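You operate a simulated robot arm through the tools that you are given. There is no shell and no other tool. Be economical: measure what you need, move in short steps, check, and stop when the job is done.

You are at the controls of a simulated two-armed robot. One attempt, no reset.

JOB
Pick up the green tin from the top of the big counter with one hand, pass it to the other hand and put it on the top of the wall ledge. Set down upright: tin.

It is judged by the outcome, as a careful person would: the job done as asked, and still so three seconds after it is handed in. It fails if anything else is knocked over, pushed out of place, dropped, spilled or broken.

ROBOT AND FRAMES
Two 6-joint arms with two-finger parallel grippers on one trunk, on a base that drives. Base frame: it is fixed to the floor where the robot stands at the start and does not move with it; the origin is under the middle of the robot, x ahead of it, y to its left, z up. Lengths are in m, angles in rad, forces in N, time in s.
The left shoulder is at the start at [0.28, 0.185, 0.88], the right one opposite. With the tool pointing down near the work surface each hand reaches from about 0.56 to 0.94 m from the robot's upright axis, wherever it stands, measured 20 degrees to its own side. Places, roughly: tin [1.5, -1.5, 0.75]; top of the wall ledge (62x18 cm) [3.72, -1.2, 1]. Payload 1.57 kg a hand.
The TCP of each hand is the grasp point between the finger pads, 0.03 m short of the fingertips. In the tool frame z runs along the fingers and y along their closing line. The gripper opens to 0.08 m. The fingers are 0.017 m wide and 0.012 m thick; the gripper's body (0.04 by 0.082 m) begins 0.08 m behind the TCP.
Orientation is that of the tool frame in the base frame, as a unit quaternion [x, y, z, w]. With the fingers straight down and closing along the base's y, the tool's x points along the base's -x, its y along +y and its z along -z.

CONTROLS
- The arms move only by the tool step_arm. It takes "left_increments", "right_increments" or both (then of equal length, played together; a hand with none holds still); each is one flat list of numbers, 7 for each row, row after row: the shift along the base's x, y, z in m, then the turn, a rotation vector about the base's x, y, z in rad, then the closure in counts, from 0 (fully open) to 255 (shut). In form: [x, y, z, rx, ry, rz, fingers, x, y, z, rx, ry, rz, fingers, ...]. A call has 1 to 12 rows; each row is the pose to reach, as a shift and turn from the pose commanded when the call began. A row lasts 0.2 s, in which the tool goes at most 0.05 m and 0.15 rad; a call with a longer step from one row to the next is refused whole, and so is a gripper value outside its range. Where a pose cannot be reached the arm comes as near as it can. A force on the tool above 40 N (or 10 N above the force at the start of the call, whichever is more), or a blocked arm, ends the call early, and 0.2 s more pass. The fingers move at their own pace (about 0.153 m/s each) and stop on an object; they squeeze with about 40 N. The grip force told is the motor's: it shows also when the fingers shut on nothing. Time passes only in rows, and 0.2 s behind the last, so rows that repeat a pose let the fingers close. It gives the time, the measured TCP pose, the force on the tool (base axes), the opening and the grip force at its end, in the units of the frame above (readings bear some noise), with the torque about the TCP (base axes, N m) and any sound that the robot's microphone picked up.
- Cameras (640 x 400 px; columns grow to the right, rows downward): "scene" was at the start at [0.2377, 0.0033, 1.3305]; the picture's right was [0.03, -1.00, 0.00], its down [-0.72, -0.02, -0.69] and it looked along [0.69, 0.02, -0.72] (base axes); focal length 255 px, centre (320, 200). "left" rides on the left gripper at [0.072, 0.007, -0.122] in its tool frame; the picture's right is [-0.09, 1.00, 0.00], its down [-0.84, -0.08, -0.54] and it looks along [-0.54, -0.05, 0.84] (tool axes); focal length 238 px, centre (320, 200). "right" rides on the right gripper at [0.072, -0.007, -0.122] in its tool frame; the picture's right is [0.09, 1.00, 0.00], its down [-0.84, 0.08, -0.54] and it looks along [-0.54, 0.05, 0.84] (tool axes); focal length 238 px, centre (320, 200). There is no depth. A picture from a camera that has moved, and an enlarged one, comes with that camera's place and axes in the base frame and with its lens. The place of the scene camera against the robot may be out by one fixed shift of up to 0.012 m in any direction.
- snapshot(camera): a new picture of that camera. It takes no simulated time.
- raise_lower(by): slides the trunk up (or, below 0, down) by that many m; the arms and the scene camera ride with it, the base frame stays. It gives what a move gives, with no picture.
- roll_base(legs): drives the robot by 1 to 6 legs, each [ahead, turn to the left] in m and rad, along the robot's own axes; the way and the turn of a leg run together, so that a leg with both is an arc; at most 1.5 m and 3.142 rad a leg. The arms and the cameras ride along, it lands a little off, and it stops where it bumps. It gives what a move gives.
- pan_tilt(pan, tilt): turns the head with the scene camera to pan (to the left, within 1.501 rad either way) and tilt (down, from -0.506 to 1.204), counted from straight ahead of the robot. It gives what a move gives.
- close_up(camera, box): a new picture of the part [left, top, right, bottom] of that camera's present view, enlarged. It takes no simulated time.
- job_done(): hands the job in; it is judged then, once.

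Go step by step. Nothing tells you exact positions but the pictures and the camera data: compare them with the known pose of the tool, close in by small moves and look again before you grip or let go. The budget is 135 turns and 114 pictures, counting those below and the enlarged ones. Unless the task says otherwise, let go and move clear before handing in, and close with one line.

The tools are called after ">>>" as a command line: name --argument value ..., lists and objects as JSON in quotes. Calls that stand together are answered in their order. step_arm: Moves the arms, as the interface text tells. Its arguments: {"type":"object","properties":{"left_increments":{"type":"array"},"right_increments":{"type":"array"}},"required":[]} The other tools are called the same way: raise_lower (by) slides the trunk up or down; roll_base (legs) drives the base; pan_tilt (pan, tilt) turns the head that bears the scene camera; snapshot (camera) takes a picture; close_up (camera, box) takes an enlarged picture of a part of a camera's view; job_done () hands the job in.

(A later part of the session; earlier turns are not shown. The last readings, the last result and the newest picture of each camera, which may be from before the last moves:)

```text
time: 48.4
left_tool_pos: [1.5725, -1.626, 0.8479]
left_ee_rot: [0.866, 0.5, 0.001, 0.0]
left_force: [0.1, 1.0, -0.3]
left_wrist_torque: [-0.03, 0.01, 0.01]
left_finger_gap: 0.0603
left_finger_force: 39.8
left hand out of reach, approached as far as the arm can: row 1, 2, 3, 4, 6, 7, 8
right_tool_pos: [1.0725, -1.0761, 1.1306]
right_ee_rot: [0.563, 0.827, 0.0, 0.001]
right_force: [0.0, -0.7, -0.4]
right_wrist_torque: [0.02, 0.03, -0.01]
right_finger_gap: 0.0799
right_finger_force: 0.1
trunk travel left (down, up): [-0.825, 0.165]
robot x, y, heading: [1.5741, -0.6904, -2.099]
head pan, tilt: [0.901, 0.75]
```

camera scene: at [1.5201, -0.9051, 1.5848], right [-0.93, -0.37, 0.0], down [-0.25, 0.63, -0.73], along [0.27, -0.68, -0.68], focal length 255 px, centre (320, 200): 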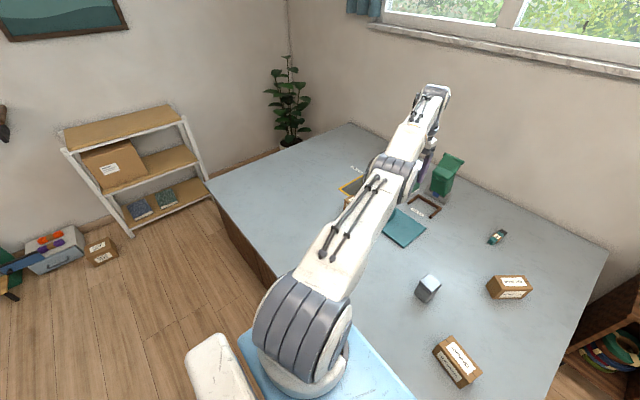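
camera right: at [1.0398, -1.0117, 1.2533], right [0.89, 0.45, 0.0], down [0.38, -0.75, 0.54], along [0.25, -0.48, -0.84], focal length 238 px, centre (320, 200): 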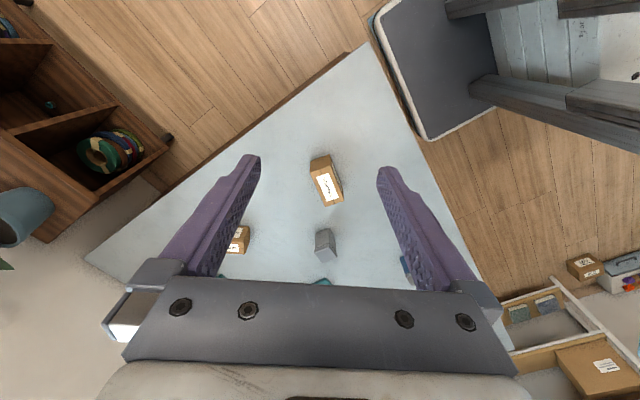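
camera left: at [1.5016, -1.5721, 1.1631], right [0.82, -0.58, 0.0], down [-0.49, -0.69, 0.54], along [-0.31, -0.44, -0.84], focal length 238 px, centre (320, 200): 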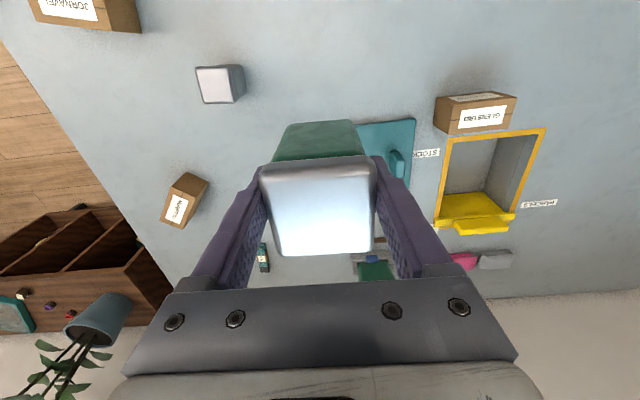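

The arm stays on its reach sphere (radius 0.617 m about the shoulder, wrist 0.14 m above the grasp point), yet it moves freely along it. I follow that arc upward, then the hand-over can be done high in front of the robot.

>>> step_arm --left_increments '[0, -0.0095, 0.046, 0, 0, 0, 255, 0, -0.015, 0.0927, 0, 0, 0, 255, 0, -0.017, 0.1395, 0, 0, 0, 255, 0, -0.0154, 0.186, 0, 0, 0, 255, 0, -0.0103, 0.2327, 0, 0, 0, 255, 0, -0.0017, 0.2787, 0, 0, 0, 255, 0, 0.0104, 0.3239, 0, 0, 0, 255, 0.001, 0.0259, 0.3681, 0, 0, 0, 255, 0.0015, 0.0447, 0.411, 0, 0, 0, 255, 0.002, 0.0667, 0.4523, 0, 0, 0, 255, 0.003, 0.0916, 0.4918, 0, 0, 0, 255, 0.003, 0.0916, 0.4918, 0, 0, 0, 255]'

>>> snapshot --camera "scene"

```text
time: 51.0
left_tool_pos: [1.5753, -1.5318, 1.3399]
left_ee_rot: [0.866, 0.5, -0.002, 0.002]
left_force: [-0.1, 0.2, -0.6]
left_wrist_torque: [-0.09, 0.02, 0.01]
left_finger_gap: 0.0605
left_finger_force: 40.0
left hand out of reach, approached as far as the arm can: row 4, 5, 6, 7, 8, 9, 10
right_tool_pos: [1.0725, -1.0733, 1.132]
right_ee_rot: [0.562, 0.827, -0.001, 0.001]
right_force: [-0.1, -0.2, 0.4]
right_wrist_torque: [-0.05, 0.02, 0.0]
right_finger_gap: 0.08
right_finger_force: 0.1
trunk travel left (down, up): [-0.825, 0.165]
robot x, y, heading: [1.5697, -0.6892, -2.101]
head pan, tilt: [0.901, 0.75]
```

```text
82 pictures are left
camera scene: at [1.5204, -0.9031, 1.5851], right [-0.93, -0.37, 0.0], down [-0.25, 0.63, -0.73], along [0.27, -0.68, -0.68], focal length 255 px, centre (320, 200)
```

scene: 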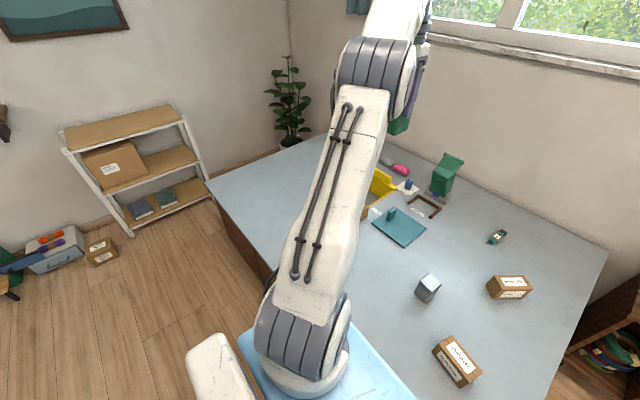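

The last rows were reached exactly, so the arm may be free now. I test an inward move here.

>>> step_arm --left_increments '[0.01, 0.017, 0, 0, 0, 0, 255, 0.02, 0.034, 0, 0, 0, 0, 255, 0.03, 0.051, 0, 0, 0, 0, 255, 0.03, 0.051, 0, 0, 0, 0, 255]'

```text
time: 52.0
left_tool_pos: [1.6058, -1.4833, 1.3372]
left_ee_rot: [0.866, 0.5, 0.0, 0.0]
left_force: [0.7, -0.3, -1.3]
left_wrist_torque: [0.0, 0.03, 0.03]
left_finger_gap: 0.0606
left_finger_force: 39.7
right_tool_pos: [1.0719, -1.0744, 1.1308]
right_ee_rot: [0.562, 0.827, -0.001, -0.001]
right_force: [-0.3, 0.2, -0.3]
right_wrist_torque: [0.01, -0.02, 0.01]
right_finger_gap: 0.0801
right_finger_force: 0.0
trunk travel left (down, up): [-0.825, 0.165]
robot x, y, heading: [1.5768, -0.6926, -2.098]
head pan, tilt: [0.901, 0.75]
```

The arm is unlocked. I back off from the counter and look at the whole setup.

>>> roll_base --legs '[[-0.2, 0]]'

>>> pan_tilt --pan 0.0 --tilt 0.6

>>> snapshot --camera "scene"

>>> snapshot --camera "left"

```text
time: 53.6
left_tool_pos: [1.7061, -1.3088, 1.3383]
left_ee_rot: [0.866, 0.5, 0.0, 0.001]
left_force: [-0.1, 0.4, -0.9]
left_wrist_torque: [0.06, 0.0, -0.04]
left_finger_gap: 0.0604
left_finger_force: 40.0
right_tool_pos: [1.1732, -0.8997, 1.1308]
right_ee_rot: [0.562, 0.827, 0.0, 0.0]
right_force: [-0.8, -0.5, -1.0]
right_wrist_torque: [0.01, -0.03, 0.04]
right_finger_gap: 0.0802
right_finger_force: 0.0
trunk travel left (down, up): [-0.825, 0.165]
robot x, y, heading: [1.6715, -0.5159, -2.098]
head pan, tilt: [0.901, 0.75]
```

```text
time: 54.8
left_tool_pos: [1.7059, -1.3099, 1.3379]
left_ee_rot: [0.866, 0.499, 0.0, 0.001]
left_force: [0.3, 0.1, -1.0]
left_wrist_torque: [0.01, 0.0, 0.01]
left_finger_gap: 0.0605
left_finger_force: 39.9
right_tool_pos: [1.1736, -0.9014, 1.1299]
right_ee_rot: [0.563, 0.827, 0.001, 0.0]
right_force: [0.2, 0.2, 0.4]
right_wrist_torque: [0.01, -0.05, 0.0]
right_finger_gap: 0.0801
right_finger_force: 0.1
trunk travel left (down, up): [-0.825, 0.165]
robot x, y, heading: [1.6741, -0.515, -2.097]
head pan, tilt: [0.0, 0.6]
```

```text
81 pictures are left
camera scene: at [1.5463, -0.7303, 1.5976], right [-0.87, 0.5, 0.0], down [0.28, 0.49, -0.82], along [-0.41, -0.71, -0.57], focal length 255 px, centre (320, 200)
```

scene: 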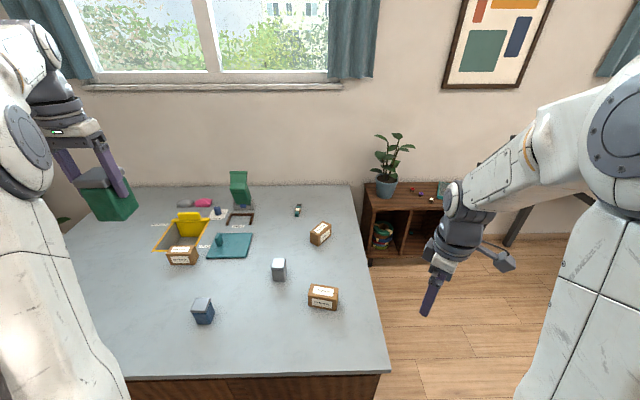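

```text
80 pictures are left
camera left: at [1.7469, -1.2504, 1.4591], right [0.82, -0.58, 0.0], down [-0.49, -0.69, 0.54], along [-0.31, -0.44, -0.84], focal length 238 px, centre (320, 200)
```

left: 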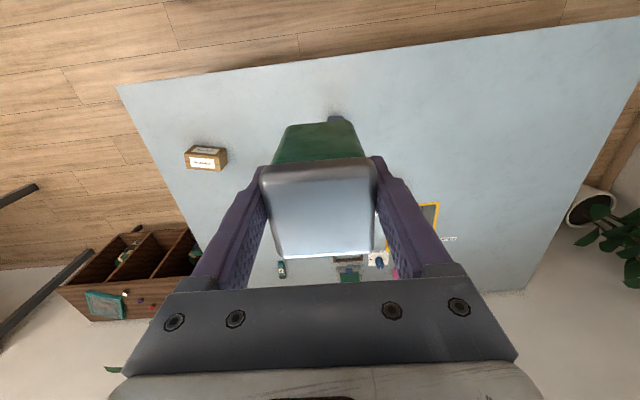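

Everything on the counter is in its place and the tin hangs steady. I now bring the left hand to the middle in front of the robot and turn the right hand back, moving it a little aside.

>>> step_arm --left_increments '[-0.036, 0.023, -0.014, 0, 0, 0, 255, -0.072, 0.047, -0.028, 0, 0, 0, 255, -0.107, 0.07, -0.041, 0, 0, 0, 255, -0.143, 0.093, -0.055, 0, 0, 0, 255, -0.179, 0.117, -0.069, 0, 0, 0, 255, -0.215, 0.14, -0.083, 0, 0, 0, 255, -0.251, 0.163, -0.097, 0, 0, 0, 255, -0.286, 0.186, -0.11, 0, 0, 0, 255, -0.322, 0.21, -0.124, 0, 0, 0, 255, -0.358, 0.233, -0.138, 0, 0, 0, 255, -0.358, 0.233, -0.138, 0, 0, 0, 255]' --right_increments '[-0.009, 0.005, 0, 0, 0, -0.09, 0, -0.018, 0.01, 0, 0, 0, -0.18, 0, -0.026, 0.015, 0, 0, 0, -0.27, 0, -0.035, 0.02, 0, 0, 0, -0.36, 0, -0.044, 0.025, 0, 0, 0, -0.45, 0, -0.052, 0.03, 0, 0, 0, -0.54, 0, -0.061, 0.035, 0, 0, 0, -0.63, 0, -0.07, 0.04, 0, 0, 0, -0.72, 0, -0.078, 0.045, 0, 0, 0, -0.81, 0, -0.087, 0.05, 0, 0, 0, -0.9, 0, -0.087, 0.05, 0, 0, 0, -0.9, 0]'

>>> snapshot --camera "scene"

```text
time: 57.2
left_tool_pos: [1.3471, -1.0759, 1.2004]
left_ee_rot: [0.866, 0.5, -0.001, 0.0]
left_force: [-0.8, 0.4, -1.1]
left_wrist_torque: [0.03, 0.0, 0.03]
left_finger_gap: 0.0606
left_finger_force: 40.1
right_tool_pos: [1.0867, -0.8504, 1.1305]
right_ee_rot: [0.867, 0.499, 0.0, 0.0]
right_force: [0.3, -0.9, -0.6]
right_wrist_torque: [-0.02, -0.03, 0.0]
right_finger_gap: 0.08
right_finger_force: 0.0
trunk travel left (down, up): [-0.825, 0.165]
robot x, y, heading: [1.6723, -0.5168, -2.093]
head pan, tilt: [0.0, 0.6]
```

```text
79 pictures are left
camera scene: at [1.5458, -0.7301, 1.5976], right [-0.87, 0.5, 0.0], down [0.28, 0.49, -0.82], along [-0.41, -0.71, -0.57], focal length 255 px, centre (320, 200)
```

scene: 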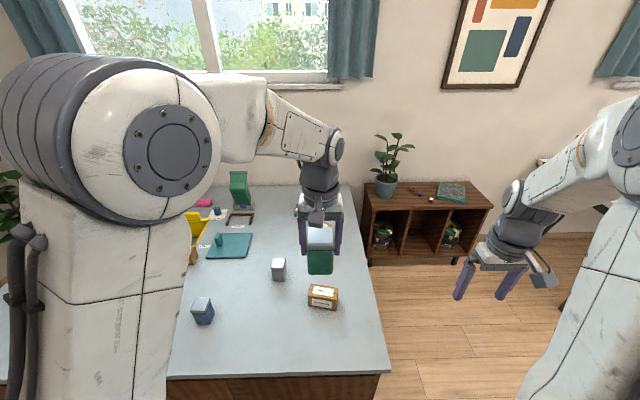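

The left hand now holds the tin in the middle, in full view. I turn the right hand in place so that it points level toward the tin with its camera on top.

>>> step_arm --right_increments '[0, 0, 0, 0.0314, -0.118, -0.0863, 0, 0, 0, 0, 0.0628, -0.2361, -0.1726, 0, 0, 0, 0, 0.0941, -0.3541, -0.259, 0, 0, 0, 0, 0.1254, -0.4721, -0.3453, 0, 0, 0, 0, 0.1568, -0.5902, -0.4316, 0, 0, 0, 0, 0.1881, -0.7082, -0.5179, 0, 0, 0, 0, 0.2195, -0.8262, -0.6042, 0, 0, 0, 0, 0.2508, -0.9443, -0.6906, 0, 0, 0, 0, 0.2822, -1.0623, -0.7769, 0, 0, 0, 0, 0.3136, -1.1803, -0.8632, 0, 0, 0, 0, 0.3449, -1.2984, -0.9495, 0, 0, 0, 0, 0.3763, -1.4164, -1.0358, 0]'

>>> step_arm --right_increments '[0, 0, 0, 0.0314, -0.118, -0.0863, 0, 0, 0, 0, 0.0627, -0.2359, -0.1725, 0, 0, 0, 0, 0.0627, -0.2359, -0.1725, 0]'

>>> snapshot --camera "scene"

>>> snapshot --camera "right"

```text
time: 59.8
left_tool_pos: [1.347, -1.0759, 1.2]
left_ee_rot: [0.866, 0.5, 0.001, 0.0]
left_force: [-0.1, -0.7, -2.4]
left_wrist_torque: [-0.01, 0.0, 0.01]
left_finger_gap: 0.0604
left_finger_force: 39.7
right_tool_pos: [1.0854, -0.8512, 1.1321]
right_ee_rot: [0.765, -0.08, 0.617, 0.166]
right_force: [0.1, 0.3, -0.3]
right_wrist_torque: [-0.02, 0.02, -0.04]
right_finger_gap: 0.0799
right_finger_force: 0.0
trunk travel left (down, up): [-0.825, 0.165]
robot x, y, heading: [1.6717, -0.5163, -2.095]
head pan, tilt: [0.0, 0.6]
```

```text
time: 60.6
left_tool_pos: [1.3478, -1.0761, 1.2003]
left_ee_rot: [0.866, 0.5, 0.0, 0.0]
left_force: [0.7, -0.2, -1.4]
left_wrist_torque: [0.0, 0.0, -0.03]
left_finger_gap: 0.0607
left_finger_force: 40.0
right_tool_pos: [1.0856, -0.8513, 1.1302]
right_ee_rot: [0.683, -0.184, 0.683, 0.184]
right_force: [-0.5, -0.1, -0.4]
right_wrist_torque: [0.0, 0.02, 0.01]
right_finger_gap: 0.08
right_finger_force: 0.1
trunk travel left (down, up): [-0.825, 0.165]
robot x, y, heading: [1.6715, -0.5189, -2.095]
head pan, tilt: [0.0, 0.6]
```

```text
78 pictures are left
camera scene: at [1.546, -0.73, 1.5977], right [-0.87, 0.5, 0.0], down [0.28, 0.49, -0.83], along [-0.41, -0.71, -0.56], focal length 255 px, centre (320, 200)
```

scene: 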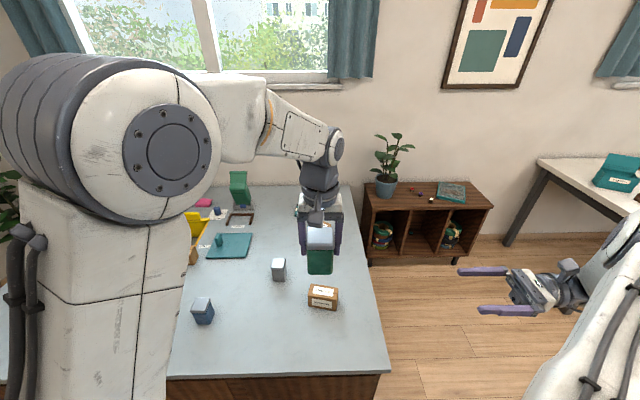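

```text
77 pictures are left
camera right: at [0.984, -0.7844, 1.203], right [-0.5, -0.86, 0.09], down [-0.51, 0.2, -0.84], along [0.7, -0.47, -0.54], focal length 238 px, centre (320, 200)
```

right: 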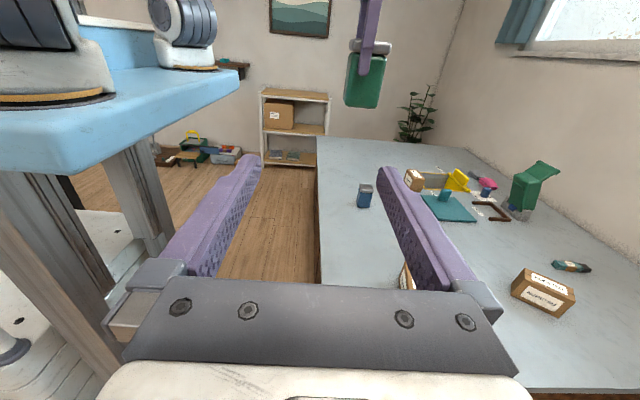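

The right hand points level at the tin with its camera upright. I zoom in on the held tin to measure its height and find where to grip.

>>> close_up --camera "right" --box '[310, 0, 430, 120]'

>>> close_up --camera "scene" --box '[260, 180, 380, 290]'

```text
3.33 times, centred on (370, 60) of right
camera zoom: at [0.984, -0.7844, 1.203], right [-0.5, -0.86, 0.09], down [-0.51, 0.2, -0.84], along [0.7, -0.47, -0.54], focal length 794 px, centre (153, 667)
```

zoom: 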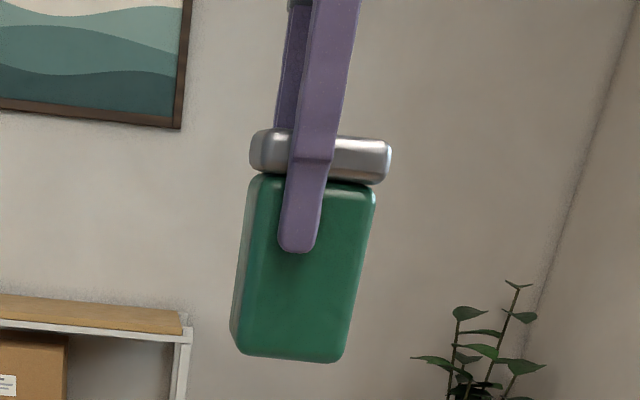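

```text
3.64 times, centred on (320, 235) of scene
camera zoom: at [1.546, -0.73, 1.5977], right [-0.87, 0.5, 0.0], down [0.28, 0.49, -0.83], along [-0.41, -0.71, -0.56], focal length 926 px, centre (320, 73)
```

zoom: 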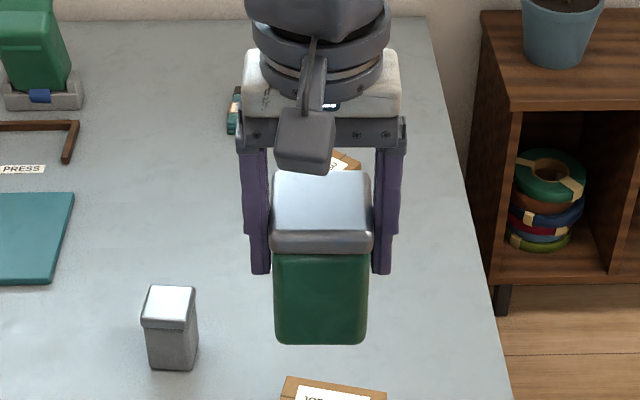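

From the sightlines the tin's bottom is 0.079 m below the left grasp point and the lid's lower rim is at it, so I'll grip the body at z≈1.163. I line the right hand up with the tin at a standoff first.

>>> step_arm --right_increments '[-0.016, -0.027, 0.016, 0, 0, 0, 0, -0.0315, -0.0545, 0.033, 0, 0, 0, 0, 0.005, -0.076, 0.033, 0, 0, 0, 0, 0.042, -0.097, 0.033, 0, 0, 0, 0, 0.079, -0.118, 0.033, 0, 0, 0, 0, 0.1157, -0.1396, 0.033, 0, 0, 0, 0, 0.1157, -0.1396, 0.033, 0, 0, 0, 0]'

>>> snapshot --camera "right"

>>> snapshot --camera "scene"

```text
time: 62.2
left_tool_pos: [1.3478, -1.0761, 1.2006]
left_ee_rot: [0.866, 0.5, 0.0, 0.0]
left_force: [0.2, 0.3, -2.1]
left_wrist_torque: [0.01, 0.0, -0.02]
left_finger_gap: 0.0604
left_finger_force: 39.9
right_tool_pos: [1.2019, -0.9886, 1.1644]
right_ee_rot: [0.683, -0.182, 0.683, 0.184]
right_force: [0.2, 0.4, -0.2]
right_wrist_torque: [0.0, 0.01, 0.01]
right_finger_gap: 0.0802
right_finger_force: 0.0
right hand out of reach, approached as far as the arm can: row 1, 2
trunk travel left (down, up): [-0.825, 0.165]
robot x, y, heading: [1.6773, -0.5164, -2.099]
head pan, tilt: [0.0, 0.6]
```

```text
74 pictures are left
camera right: at [1.1012, -0.9231, 1.2371], right [-0.5, -0.86, 0.1], down [-0.51, 0.2, -0.84], along [0.7, -0.47, -0.54], focal length 238 px, centre (320, 200)
```

right: 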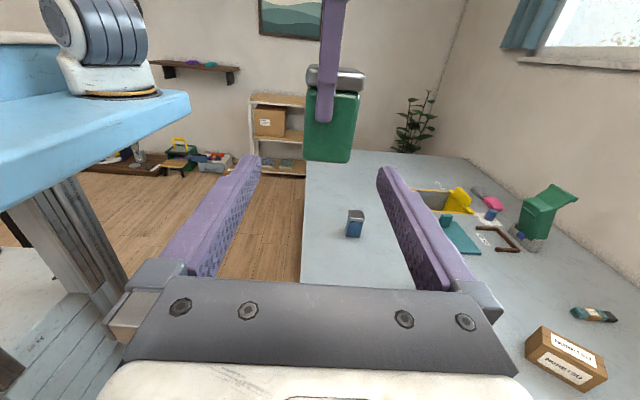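

```text
73 pictures are left
camera scene: at [1.5464, -0.7303, 1.5976], right [-0.87, 0.5, 0.0], down [0.28, 0.49, -0.82], along [-0.41, -0.71, -0.57], focal length 255 px, centre (320, 200)
```

scene: 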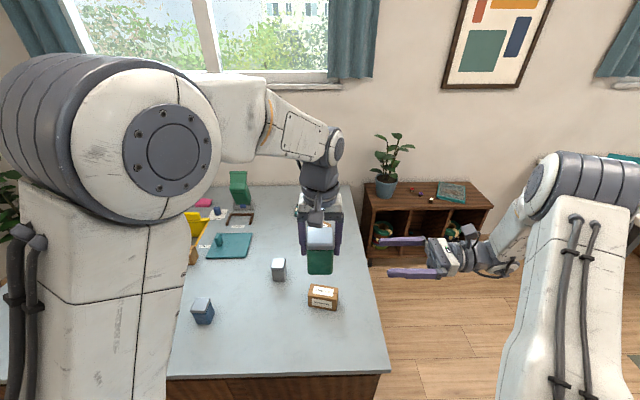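

The hand is aligned in height; the tin seems to sit slightly forward of the left fingers' centreline. I zoom in to measure that offset.

>>> close_up --camera "right" --box '[270, 40, 400, 180]'

```text
2.86 times, centred on (335, 110) of right
camera zoom: at [1.1012, -0.9231, 1.2371], right [-0.5, -0.86, 0.1], down [-0.51, 0.2, -0.84], along [0.7, -0.47, -0.54], focal length 681 px, centre (277, 457)
```

zoom: 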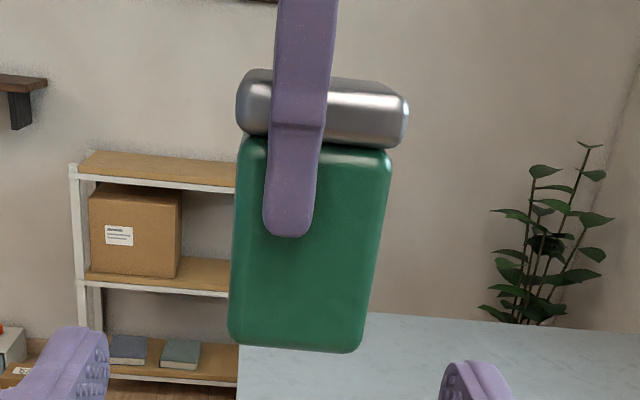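

The tin is about 6 mm forward of the fingers' centreline. I correct for that and advance most of the way, then check.

>>> step_arm --right_increments '[-0.0045, -0.0078, -0.001, 0, 0, 0, 0, 0.021, -0.023, -0.001, 0, 0, 0, 0, 0.047, -0.038, -0.001, 0, 0, 0, 0, 0.073, -0.0528, -0.001, 0, 0, 0, 0, 0.073, -0.0528, -0.001, 0, 0, 0, 0]'

>>> snapshot --camera "right"

>>> close_up --camera "scene" --box '[260, 180, 420, 290]'

```text
time: 63.4
left_tool_pos: [1.3484, -1.076, 1.1999]
left_ee_rot: [0.866, 0.5, 0.0, -0.001]
left_force: [-0.7, 0.7, -2.8]
left_wrist_torque: [0.0, -0.02, 0.04]
left_finger_gap: 0.0605
left_finger_force: 40.3
right_tool_pos: [1.2746, -1.0436, 1.1632]
right_ee_rot: [0.683, -0.181, 0.683, 0.184]
right_force: [0.6, 0.3, 0.2]
right_wrist_torque: [0.02, -0.02, 0.0]
right_finger_gap: 0.0798
right_finger_force: 0.0
trunk travel left (down, up): [-0.825, 0.165]
robot x, y, heading: [1.676, -0.5199, -2.098]
head pan, tilt: [0.0, 0.6]
```

```text
71 pictures are left
camera right: at [1.1732, -0.9779, 1.2356], right [-0.5, -0.86, 0.1], down [-0.51, 0.2, -0.84], along [0.7, -0.47, -0.54], focal length 238 px, centre (320, 200)
```

right: 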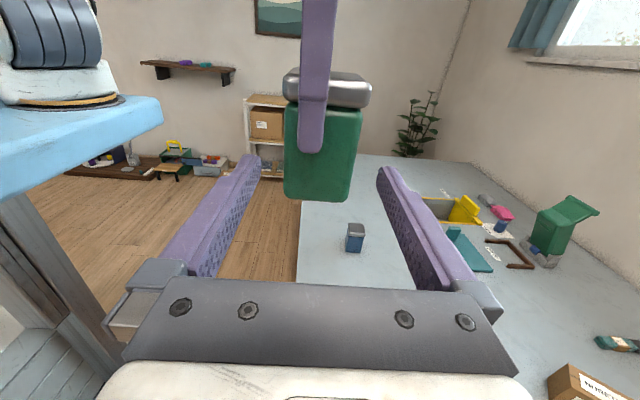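

```text
3.64 times, centred on (340, 235) of scene
camera zoom: at [1.5463, -0.7303, 1.5976], right [-0.87, 0.5, 0.0], down [0.28, 0.49, -0.82], along [-0.41, -0.71, -0.57], focal length 926 px, centre (247, 73)
```

zoom: 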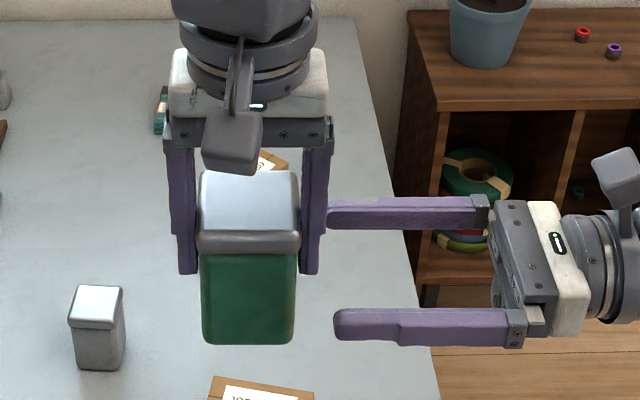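

The tin lies squarely between the right fingers. I advance the last 7.5 cm with open fingers and look.

>>> step_arm --right_increments '[0.022, -0.012, 0, 0, 0, 0, 0, 0.044, -0.025, 0, 0, 0, 0, 0, 0.065, -0.037, 0, 0, 0, 0, 0, 0.065, -0.037, 0, 0, 0, 0, 0]'

>>> snapshot --camera "right"

>>> close_up --camera "scene" --box '[260, 180, 420, 290]'

```text
time: 64.4
left_tool_pos: [1.3487, -1.0765, 1.2]
left_ee_rot: [0.866, 0.501, 0.0, -0.001]
left_force: [0.5, 0.6, -0.3]
left_wrist_torque: [0.0, 0.0, -0.01]
left_finger_gap: 0.0604
left_finger_force: 40.2
right_tool_pos: [1.3401, -1.0811, 1.1635]
right_ee_rot: [0.683, -0.182, 0.683, 0.185]
right_force: [-0.5, 0.6, -0.5]
right_wrist_torque: [-0.01, 0.02, 0.0]
right_finger_gap: 0.0801
right_finger_force: 0.0
trunk travel left (down, up): [-0.825, 0.165]
robot x, y, heading: [1.675, -0.515, -2.095]
head pan, tilt: [0.0, 0.6]
```

```text
69 pictures are left
camera right: at [1.2377, -1.0141, 1.2351], right [-0.5, -0.86, 0.1], down [-0.51, 0.2, -0.84], along [0.7, -0.47, -0.54], focal length 238 px, centre (320, 200)
```

right: 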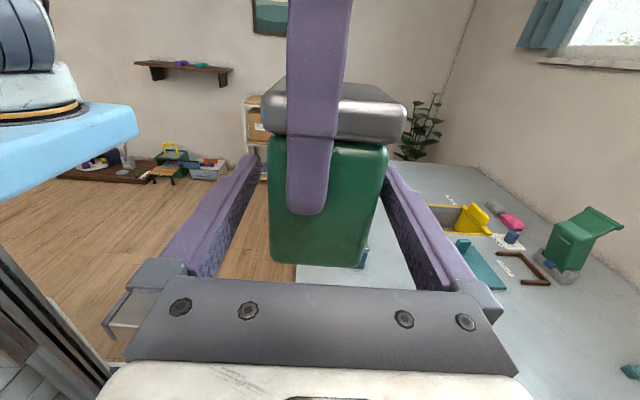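

```text
3.64 times, centred on (340, 235) of scene
camera zoom: at [1.5463, -0.7302, 1.5977], right [-0.87, 0.5, 0.0], down [0.28, 0.49, -0.82], along [-0.41, -0.71, -0.57], focal length 926 px, centre (247, 73)
```

zoom: 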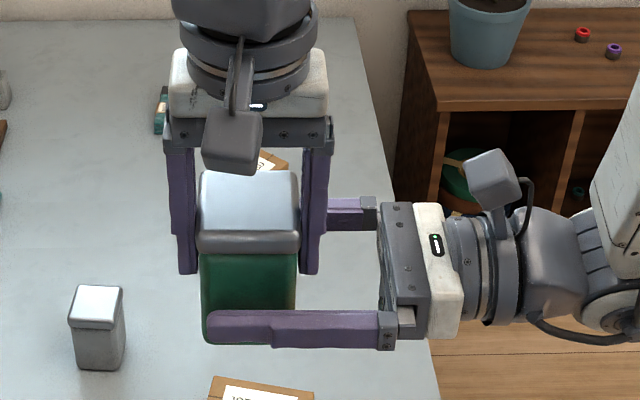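

Both right fingers straddle the body below the lid. I close the right hand while the left holds still.

>>> step_arm --right_increments '[0, 0, 0, 0, 0, 0, 80, 0, 0, 0, 0, 0, 0, 160, 0, 0, 0, 0, 0, 0, 255, 0, 0, 0, 0, 0, 0, 255, 0, 0, 0, 0, 0, 0, 255]'

>>> snapshot --camera "right"

```text
time: 65.6
left_tool_pos: [1.3475, -1.0769, 1.2]
left_ee_rot: [0.866, 0.5, 0.001, -0.001]
left_force: [1.1, 12.8, 0.9]
left_wrist_torque: [0.03, -0.17, -0.24]
left_finger_gap: 0.0604
left_finger_force: 40.0
right_tool_pos: [1.3389, -1.0801, 1.1631]
right_ee_rot: [0.683, -0.184, 0.683, 0.185]
right_force: [-2.0, -11.8, -0.5]
right_wrist_torque: [0.43, 0.07, 0.17]
right_finger_gap: 0.0573
right_finger_force: 39.9
trunk travel left (down, up): [-0.825, 0.165]
robot x, y, heading: [1.6709, -0.5181, -2.095]
head pan, tilt: [0.0, 0.6]
```

```text
67 pictures are left
camera right: at [1.2373, -1.0141, 1.235], right [-0.5, -0.86, 0.1], down [-0.51, 0.2, -0.84], along [0.7, -0.47, -0.54], focal length 238 px, centre (320, 200)
```

right: 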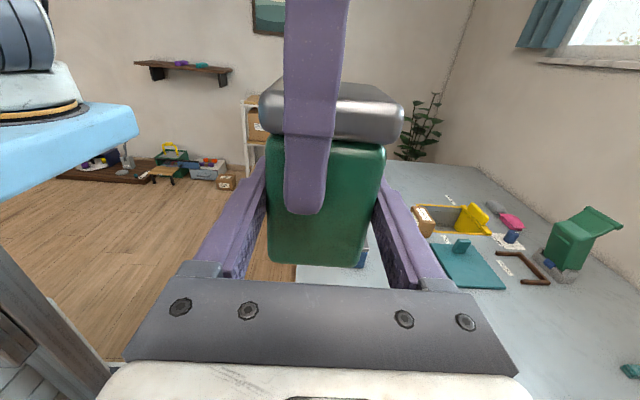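

The right hand holds the body at 0.057 m with 40 N. There is a 12 N strain between the hands, so I ease the right hand 3 mm forward before the left lets go.

>>> step_arm --right_increments '[-0.0015, -0.0026, 0, 0, 0, 0, 255, -0.0015, -0.0026, 0, 0, 0, 0, 255]'

```text
time: 66.2
left_tool_pos: [1.3479, -1.0778, 1.2005]
left_ee_rot: [0.865, 0.501, -0.002, 0.001]
left_force: [-3.8, -2.5, -1.8]
left_wrist_torque: [0.36, -0.46, 0.35]
left_finger_gap: 0.0607
left_finger_force: 39.9
right_tool_pos: [1.3388, -1.0819, 1.1632]
right_ee_rot: [0.683, -0.181, 0.683, 0.184]
right_force: [4.4, 1.0, 1.4]
right_wrist_torque: [-0.41, 0.56, -0.33]
right_finger_gap: 0.0575
right_finger_force: 40.1
trunk travel left (down, up): [-0.825, 0.165]
robot x, y, heading: [1.674, -0.515, -2.094]
head pan, tilt: [0.0, 0.6]
```

The strain is nearly gone. The left hand opens and rises straight up.

>>> step_arm --left_increments '[0, 0, 0, 0, 0, 0, 100, 0, 0, 0, 0, 0, 0, 0, 0, 0, 0, 0, 0, 0, 0]'

>>> snapshot --camera "right"

>>> snapshot --camera "left"

```text
time: 67.0
left_tool_pos: [1.3483, -1.0753, 1.1998]
left_ee_rot: [0.866, 0.5, 0.0, 0.0]
left_force: [-0.5, -1.3, -0.1]
left_wrist_torque: [-0.02, -0.01, 0.0]
left_finger_gap: 0.08
left_finger_force: 0.2
right_tool_pos: [1.3382, -1.0837, 1.1624]
right_ee_rot: [0.683, -0.183, 0.683, 0.185]
right_force: [-0.3, 0.0, -0.1]
right_wrist_torque: [0.01, 0.02, 0.04]
right_finger_gap: 0.0575
right_finger_force: 40.0
trunk travel left (down, up): [-0.825, 0.165]
robot x, y, heading: [1.671, -0.5123, -2.091]
head pan, tilt: [0.0, 0.6]
```

```text
66 pictures are left
camera right: at [1.236, -1.0165, 1.2351], right [-0.5, -0.86, 0.09], down [-0.51, 0.2, -0.84], along [0.7, -0.47, -0.54], focal length 238 px, centre (320, 200)
```

right: 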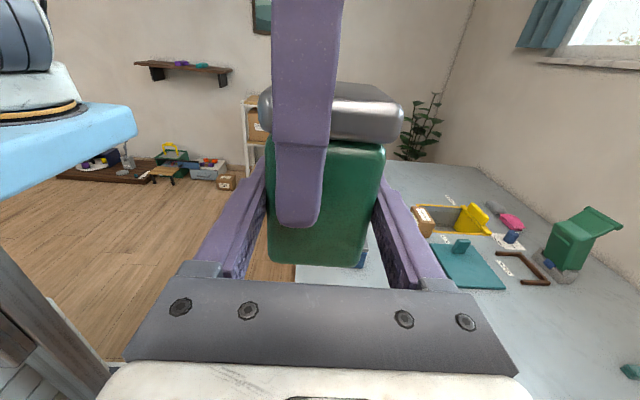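

```text
65 pictures are left
camera left: at [1.3892, -1.0174, 1.3214], right [0.82, -0.58, 0.0], down [-0.49, -0.69, 0.54], along [-0.31, -0.44, -0.84], focal length 238 px, centre (320, 200)
```

left: 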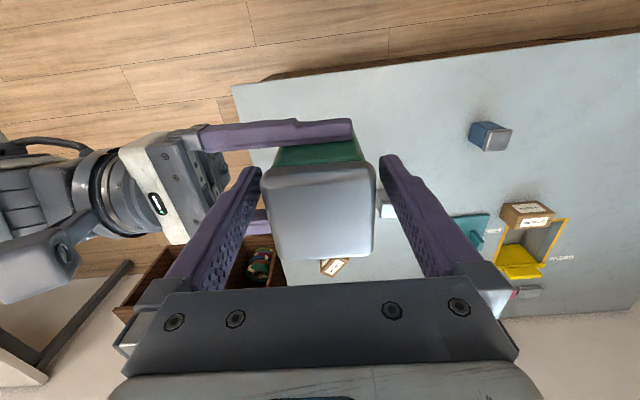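

The right hand alone holds the tin. The left hand rises and then moves aside to its own side.

>>> step_arm --left_increments '[0, 0, 0.03, 0, 0, 0, 0, 0, 0, 0.07, 0, 0, 0, 0, 0, 0, 0.11, 0, 0, 0, 0, 0.039, -0.022, 0.11, 0, 0, 0, 0, 0.078, -0.044, 0.11, 0, 0, 0, 0, 0.117, -0.066, 0.1, 0, 0, 0, 0, 0.156, -0.088, 0.09, 0, 0, 0, 0, 0.195, -0.11, 0.07, 0, 0, 0, 0, 0.23, -0.12, 0.05, 0, 0, 0, 0, 0.26, -0.12, 0.03, 0, 0, 0, 0, 0.28, -0.11, 0, 0, 0, 0, 0, 0.28, -0.11, 0, 0, 0, 0, 0]'

>>> pan_tilt --pan 1.2 --tilt 0.35

>>> snapshot --camera "scene"

>>> snapshot --camera "right"

```text
time: 69.6
left_tool_pos: [1.6274, -1.1862, 1.2001]
left_ee_rot: [0.866, 0.5, 0.0, 0.0]
left_force: [0.6, 0.1, -0.9]
left_wrist_torque: [0.0, -0.01, -0.02]
left_finger_gap: 0.0799
left_finger_force: 0.1
right_tool_pos: [1.3393, -1.0821, 1.1631]
right_ee_rot: [0.683, -0.181, 0.683, 0.184]
right_force: [-0.2, 0.9, -0.5]
right_wrist_torque: [0.02, 0.02, 0.03]
right_finger_gap: 0.0574
right_finger_force: 39.5
trunk travel left (down, up): [-0.825, 0.165]
robot x, y, heading: [1.6735, -0.5143, -2.099]
head pan, tilt: [0.0, 0.6]
```

```text
time: 71.0
left_tool_pos: [1.6274, -1.1864, 1.1998]
left_ee_rot: [0.866, 0.5, 0.0, 0.0]
left_force: [-0.2, 0.4, 0.9]
left_wrist_torque: [-0.02, -0.01, 0.03]
left_finger_gap: 0.0799
left_finger_force: 0.0
right_tool_pos: [1.3378, -1.0836, 1.1631]
right_ee_rot: [0.683, -0.182, 0.683, 0.185]
right_force: [-0.2, -0.5, -0.6]
right_wrist_torque: [-0.02, 0.03, -0.02]
right_finger_gap: 0.0574
right_finger_force: 40.5
trunk travel left (down, up): [-0.825, 0.165]
robot x, y, heading: [1.6747, -0.5175, -2.098]
head pan, tilt: [1.201, 0.351]
```

```text
64 pictures are left
camera scene: at [1.6487, -0.7264, 1.6204], right [-0.78, -0.62, 0.0], down [-0.21, 0.27, -0.94], along [0.59, -0.73, -0.34], focal length 255 px, centre (320, 200)
```

scene: 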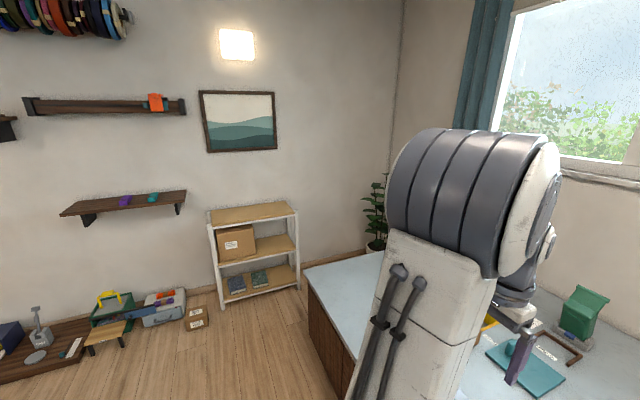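

```text
63 pictures are left
camera right: at [1.2361, -1.0165, 1.2352], right [-0.5, -0.86, 0.09], down [-0.51, 0.2, -0.84], along [0.7, -0.47, -0.54], focal length 238 px, centre (320, 200)
```

right: 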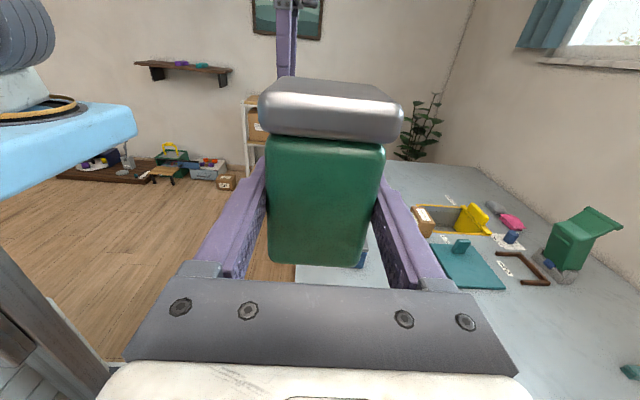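

The ledge is in clear view with a small purple and a teal item near its middle and right. Before driving I zoom in on the ledge and the floor below it, which has several objects I must not touch.

>>> close_up --camera "scene" --box '[50, 150, 210, 250]'

>>> close_up --camera "scene" --box '[0, 250, 240, 400]'

```text
4.00 times, centred on (130, 200) of scene
camera zoom: at [1.6487, -0.7264, 1.6204], right [-0.78, -0.62, 0.0], down [-0.21, 0.27, -0.94], along [0.59, -0.73, -0.34], focal length 1019 px, centre (1080, 200)
```

zoom: 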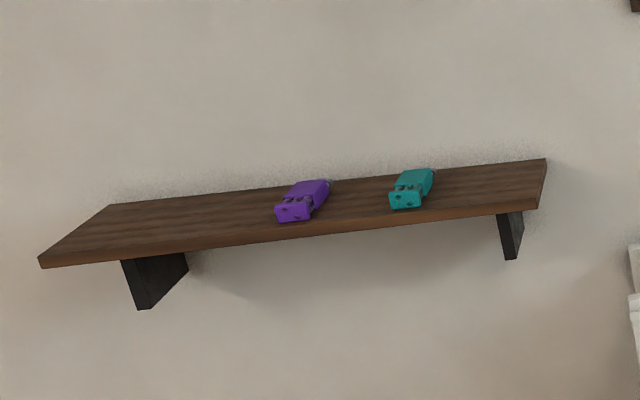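

```text
2.67 times, centred on (120, 325) of scene
camera zoom: at [1.6487, -0.7264, 1.6204], right [-0.78, -0.62, 0.0], down [-0.21, 0.27, -0.94], along [0.59, -0.73, -0.34], focal length 679 px, centre (853, -133)
```

zoom: 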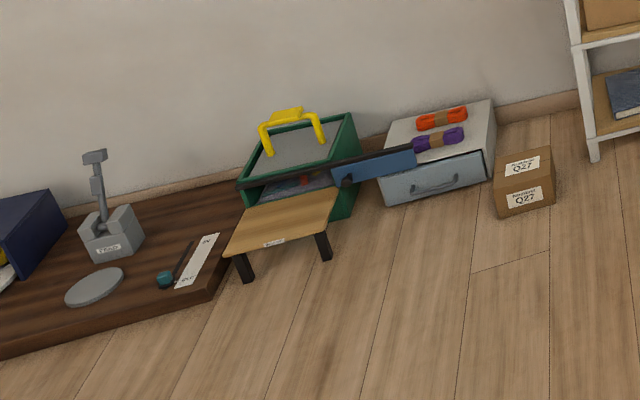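

The left part of the ledge is free and suits the tin; the ledge runs perpendicular to heading ≈ −0.5, with its centre around (3.6,−1.2) and top near z≈1.03. I drive along the aisle past the table's end, with the hands held high.

>>> roll_base --legs '[[0, 1.598], [0.9, 0]]'

>>> pan_tilt --pan 0.2 --tilt 0.5

>>> snapshot --camera "scene"

```text
time: 79.7
left_tool_pos: [3.1354, -0.9891, 1.2003]
left_ee_rot: [0.252, 0.968, 0.0, 0.0]
left_force: [0.5, 0.8, 0.1]
left_wrist_torque: [-0.02, -0.02, -0.01]
left_finger_gap: 0.0797
left_finger_force: 0.1
right_tool_pos: [3.0354, -1.2794, 1.1632]
right_ee_rot: [0.609, 0.359, 0.611, -0.356]
right_force: [-0.7, 0.0, -0.5]
right_wrist_torque: [-0.02, -0.03, -0.02]
right_finger_gap: 0.0573
right_finger_force: 40.1
trunk travel left (down, up): [-0.825, 0.165]
robot x, y, heading: [2.4638, -0.9501, -0.513]
head pan, tilt: [1.201, 0.351]
```

```text
time: 80.9
left_tool_pos: [3.1342, -0.9884, 1.2011]
left_ee_rot: [0.252, 0.968, 0.0, 0.0]
left_force: [-1.1, 0.4, 0.1]
left_wrist_torque: [0.02, -0.01, -0.01]
left_finger_gap: 0.0799
left_finger_force: 0.1
right_tool_pos: [3.0351, -1.2795, 1.1637]
right_ee_rot: [0.609, 0.359, 0.611, -0.356]
right_force: [-0.3, -0.2, 0.1]
right_wrist_torque: [-0.04, 0.0, 0.02]
right_finger_gap: 0.0576
right_finger_force: 40.9
trunk travel left (down, up): [-0.825, 0.165]
robot x, y, heading: [2.4626, -0.9564, -0.506]
head pan, tilt: [0.201, 0.499]
```

```text
60 pictures are left
camera scene: at [2.6871, -1.0573, 1.6067], right [-0.3, -0.95, 0.0], down [-0.46, 0.15, -0.88], along [0.84, -0.27, -0.48], focal length 255 px, centre (320, 200)
```

scene: 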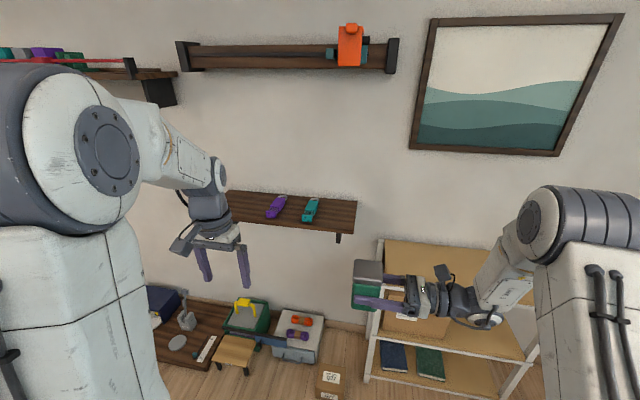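

The robot now stands before the wall; the left arm hides the free left part of the ledge. I lower and draw the left hand aside, then zoom in.

>>> step_arm --left_increments '[0, 0.02, -0.035, 0, 0, 0, 0, 0.001, 0.045, -0.07, 0, 0, 0, 0, 0.001, 0.07, -0.105, 0, 0, 0, 0, 0.002, 0.095, -0.14, 0, 0, 0, 0, 0.002, 0.12, -0.175, 0, 0, 0, 0, 0.003, 0.145, -0.21, 0, 0, 0, 0, 0.003, 0.17, -0.25, 0, 0, 0, 0, 0.003, 0.17, -0.25, 0, 0, 0, 0]'

>>> snapshot --camera "scene"

>>> close_up --camera "scene" --box '[160, 150, 400, 300]'

```text
time: 82.7
left_tool_pos: [3.1388, -0.8174, 0.9488]
left_ee_rot: [0.252, 0.968, 0.0, 0.001]
left_force: [0.4, 0.2, 0.3]
left_wrist_torque: [-0.01, -0.02, 0.0]
left_finger_gap: 0.0803
left_finger_force: 0.1
right_tool_pos: [3.0354, -1.2792, 1.1624]
right_ee_rot: [0.609, 0.359, 0.611, -0.357]
right_force: [-1.1, 0.5, -0.7]
right_wrist_torque: [0.01, -0.03, 0.02]
right_finger_gap: 0.0578
right_finger_force: 40.4
trunk travel left (down, up): [-0.825, 0.165]
robot x, y, heading: [2.4587, -0.9536, -0.507]
head pan, tilt: [0.201, 0.499]
```

```text
59 pictures are left
camera scene: at [2.6874, -1.0571, 1.6067], right [-0.31, -0.95, 0.0], down [-0.46, 0.15, -0.88], along [0.84, -0.27, -0.48], focal length 255 px, centre (320, 200)
```

scene: 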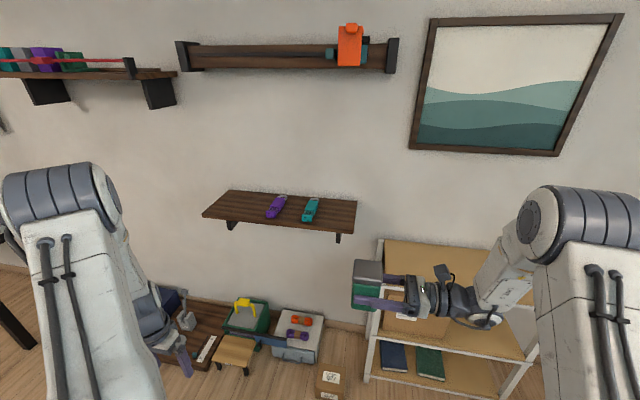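

```text
2.67 times, centred on (280, 225) of scene
camera zoom: at [2.6874, -1.0571, 1.6067], right [-0.31, -0.95, 0.0], down [-0.46, 0.15, -0.88], along [0.84, -0.27, -0.48], focal length 679 px, centre (427, 133)
```

zoom: 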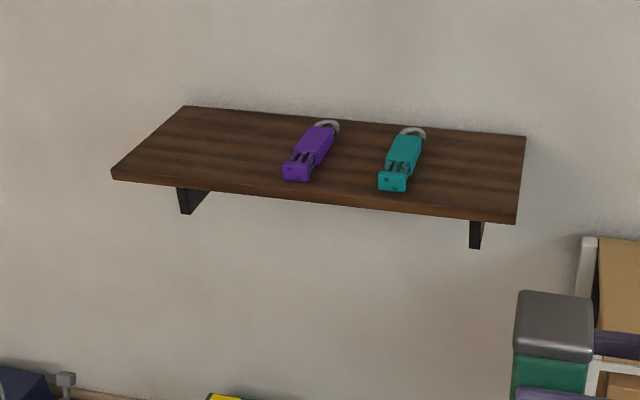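

The ledge's corners work out to about (3.74,−0.85), (3.43,−1.43) in front, top z≈1.02; the free left stretch is ~0.28 m long, so I aim for about (3.77,−1.02). I raise the left hand for clearance and drive to a stance in front of it.

>>> step_arm --left_increments '[0, 0, 0.05, 0, 0, 0, 0, 0, 0, 0.1, 0, 0, 0, 0, 0, 0, 0.15, 0, 0, 0, 0, 0, 0, 0.2, 0, 0, 0, 0, 0, 0, 0.2, 0, 0, 0, 0]'

>>> roll_base --legs '[[0, 1.11], [0.72, 0], [0, -1.09]]'

>>> pan_tilt --pan 0.0 --tilt 0.55

>>> snapshot --camera "scene"

```text
time: 83.9
left_tool_pos: [3.1389, -0.819, 1.1498]
left_ee_rot: [0.253, 0.968, 0.0, -0.001]
left_force: [0.2, -0.1, 0.6]
left_wrist_torque: [-0.06, 0.01, 0.01]
left_finger_gap: 0.0801
left_finger_force: 0.1
right_tool_pos: [3.0355, -1.2791, 1.1623]
right_ee_rot: [0.609, 0.359, 0.61, -0.357]
right_force: [-0.1, 0.4, 1.2]
right_wrist_torque: [0.01, 0.0, -0.01]
right_finger_gap: 0.0574
right_finger_force: 40.3
trunk travel left (down, up): [-0.825, 0.165]
robot x, y, heading: [2.4604, -0.9525, -0.51]
head pan, tilt: [0.201, 0.499]
```

```text
time: 93.4
left_tool_pos: [3.7346, -0.4033, 1.1486]
left_ee_rot: [0.243, 0.97, -0.001, 0.0]
left_force: [-0.4, -0.1, -0.1]
left_wrist_torque: [0.01, -0.03, 0.0]
left_finger_gap: 0.0799
left_finger_force: 0.1
right_tool_pos: [3.6394, -0.8659, 1.1623]
right_ee_rot: [0.606, 0.365, 0.607, -0.362]
right_force: [-0.1, -0.7, -0.2]
right_wrist_torque: [-0.02, 0.01, 0.02]
right_finger_gap: 0.0573
right_finger_force: 40.0
trunk travel left (down, up): [-0.825, 0.165]
robot x, y, heading: [3.0635, -0.5513, -0.499]
head pan, tilt: [0.201, 0.499]
```

```text
time: 94.1
left_tool_pos: [3.7339, -0.4027, 1.1492]
left_ee_rot: [0.243, 0.97, 0.001, 0.0]
left_force: [0.3, 0.0, 0.1]
left_wrist_torque: [0.0, -0.01, -0.02]
left_finger_gap: 0.0801
left_finger_force: 0.0
right_tool_pos: [3.6394, -0.8663, 1.162]
right_ee_rot: [0.606, 0.364, 0.607, -0.362]
right_force: [0.5, 0.4, 0.6]
right_wrist_torque: [-0.03, -0.04, 0.0]
right_finger_gap: 0.0575
right_finger_force: 39.9
trunk travel left (down, up): [-0.825, 0.165]
robot x, y, heading: [3.0618, -0.5466, -0.49]
head pan, tilt: [0.0, 0.55]
```

```text
57 pictures are left
camera scene: at [3.278, -0.6671, 1.6022], right [-0.47, -0.88, 0.0], down [-0.46, 0.25, -0.85], along [0.75, -0.4, -0.52], focal length 255 px, centre (320, 200)
```

scene: 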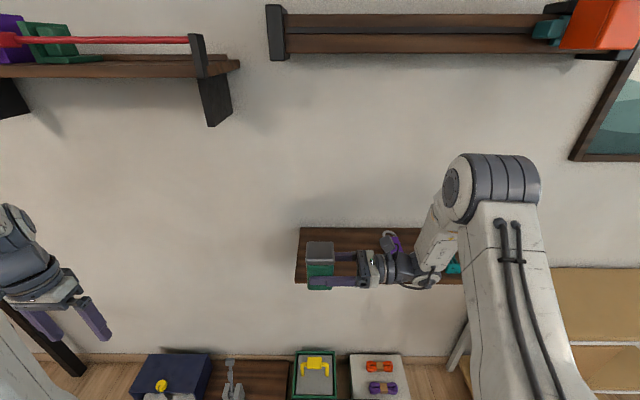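

The robot faces the wall squarely and the tin is just in front of and above the ledge's left part. I turn the right hand about the vertical to point at the wall so its wrist stays off the ledge and its items.

>>> step_arm --right_increments '[-0.004, -0.008, 0, 0, 0, -0.1428, 255, -0.009, -0.016, 0, 0, 0, -0.2856, 255, -0.013, -0.024, 0, 0, 0, -0.4284, 255, -0.017, -0.032, 0, 0, 0, -0.5712, 255, -0.021, -0.04, 0, 0, 0, -0.714, 255, -0.026, -0.048, 0, 0, 0, -0.8568, 255, -0.03, -0.056, 0, 0, 0, -0.9996, 255, -0.034, -0.064, 0, 0, 0, -1.1424, 255, -0.038, -0.072, 0, 0, 0, -1.2852, 255, -0.043, -0.08, 0, 0, 0, -1.428, 255, -0.047, -0.088, 0, 0, 0, -1.5708, 255, -0.047, -0.088, 0, 0, 0, -1.5708, 255]'

>>> snapshot --camera "scene"

>>> snapshot --camera "right"

```text
time: 96.7
left_tool_pos: [3.7334, -0.4036, 1.1495]
left_ee_rot: [0.242, 0.97, 0.0, 0.0]
left_force: [0.3, 0.7, 0.2]
left_wrist_torque: [0.02, -0.03, 0.01]
left_finger_gap: 0.0802
left_finger_force: 0.1
right_tool_pos: [3.579, -1.0976, 1.1115]
right_ee_rot: [0.686, -0.168, 0.687, 0.17]
right_force: [-0.5, -1.0, -1.1]
right_wrist_torque: [0.01, 0.02, -0.02]
right_finger_gap: 0.0575
right_finger_force: 39.8
right hand out of reach, approached as far as the arm can: row 5, 6, 7, 8, 9, 10, 11, 12
trunk travel left (down, up): [-0.825, 0.165]
robot x, y, heading: [3.0561, -0.5523, -0.489]
head pan, tilt: [0.0, 0.55]
```

```text
56 pictures are left
camera scene: at [3.2778, -0.6672, 1.6022], right [-0.47, -0.88, 0.0], down [-0.46, 0.25, -0.85], along [0.75, -0.4, -0.52], focal length 255 px, centre (320, 200)
```

scene: 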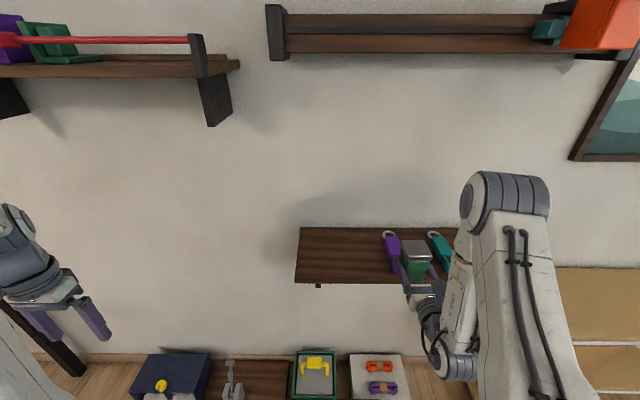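

```text
55 pictures are left
camera right: at [3.4745, -1.0361, 1.184], right [-0.46, -0.88, 0.1], down [-0.52, 0.18, -0.84], along [0.72, -0.44, -0.54], focal length 238 px, centre (320, 200)
```

right: 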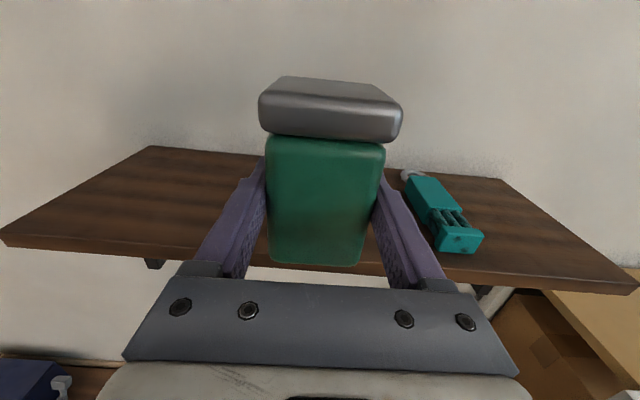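

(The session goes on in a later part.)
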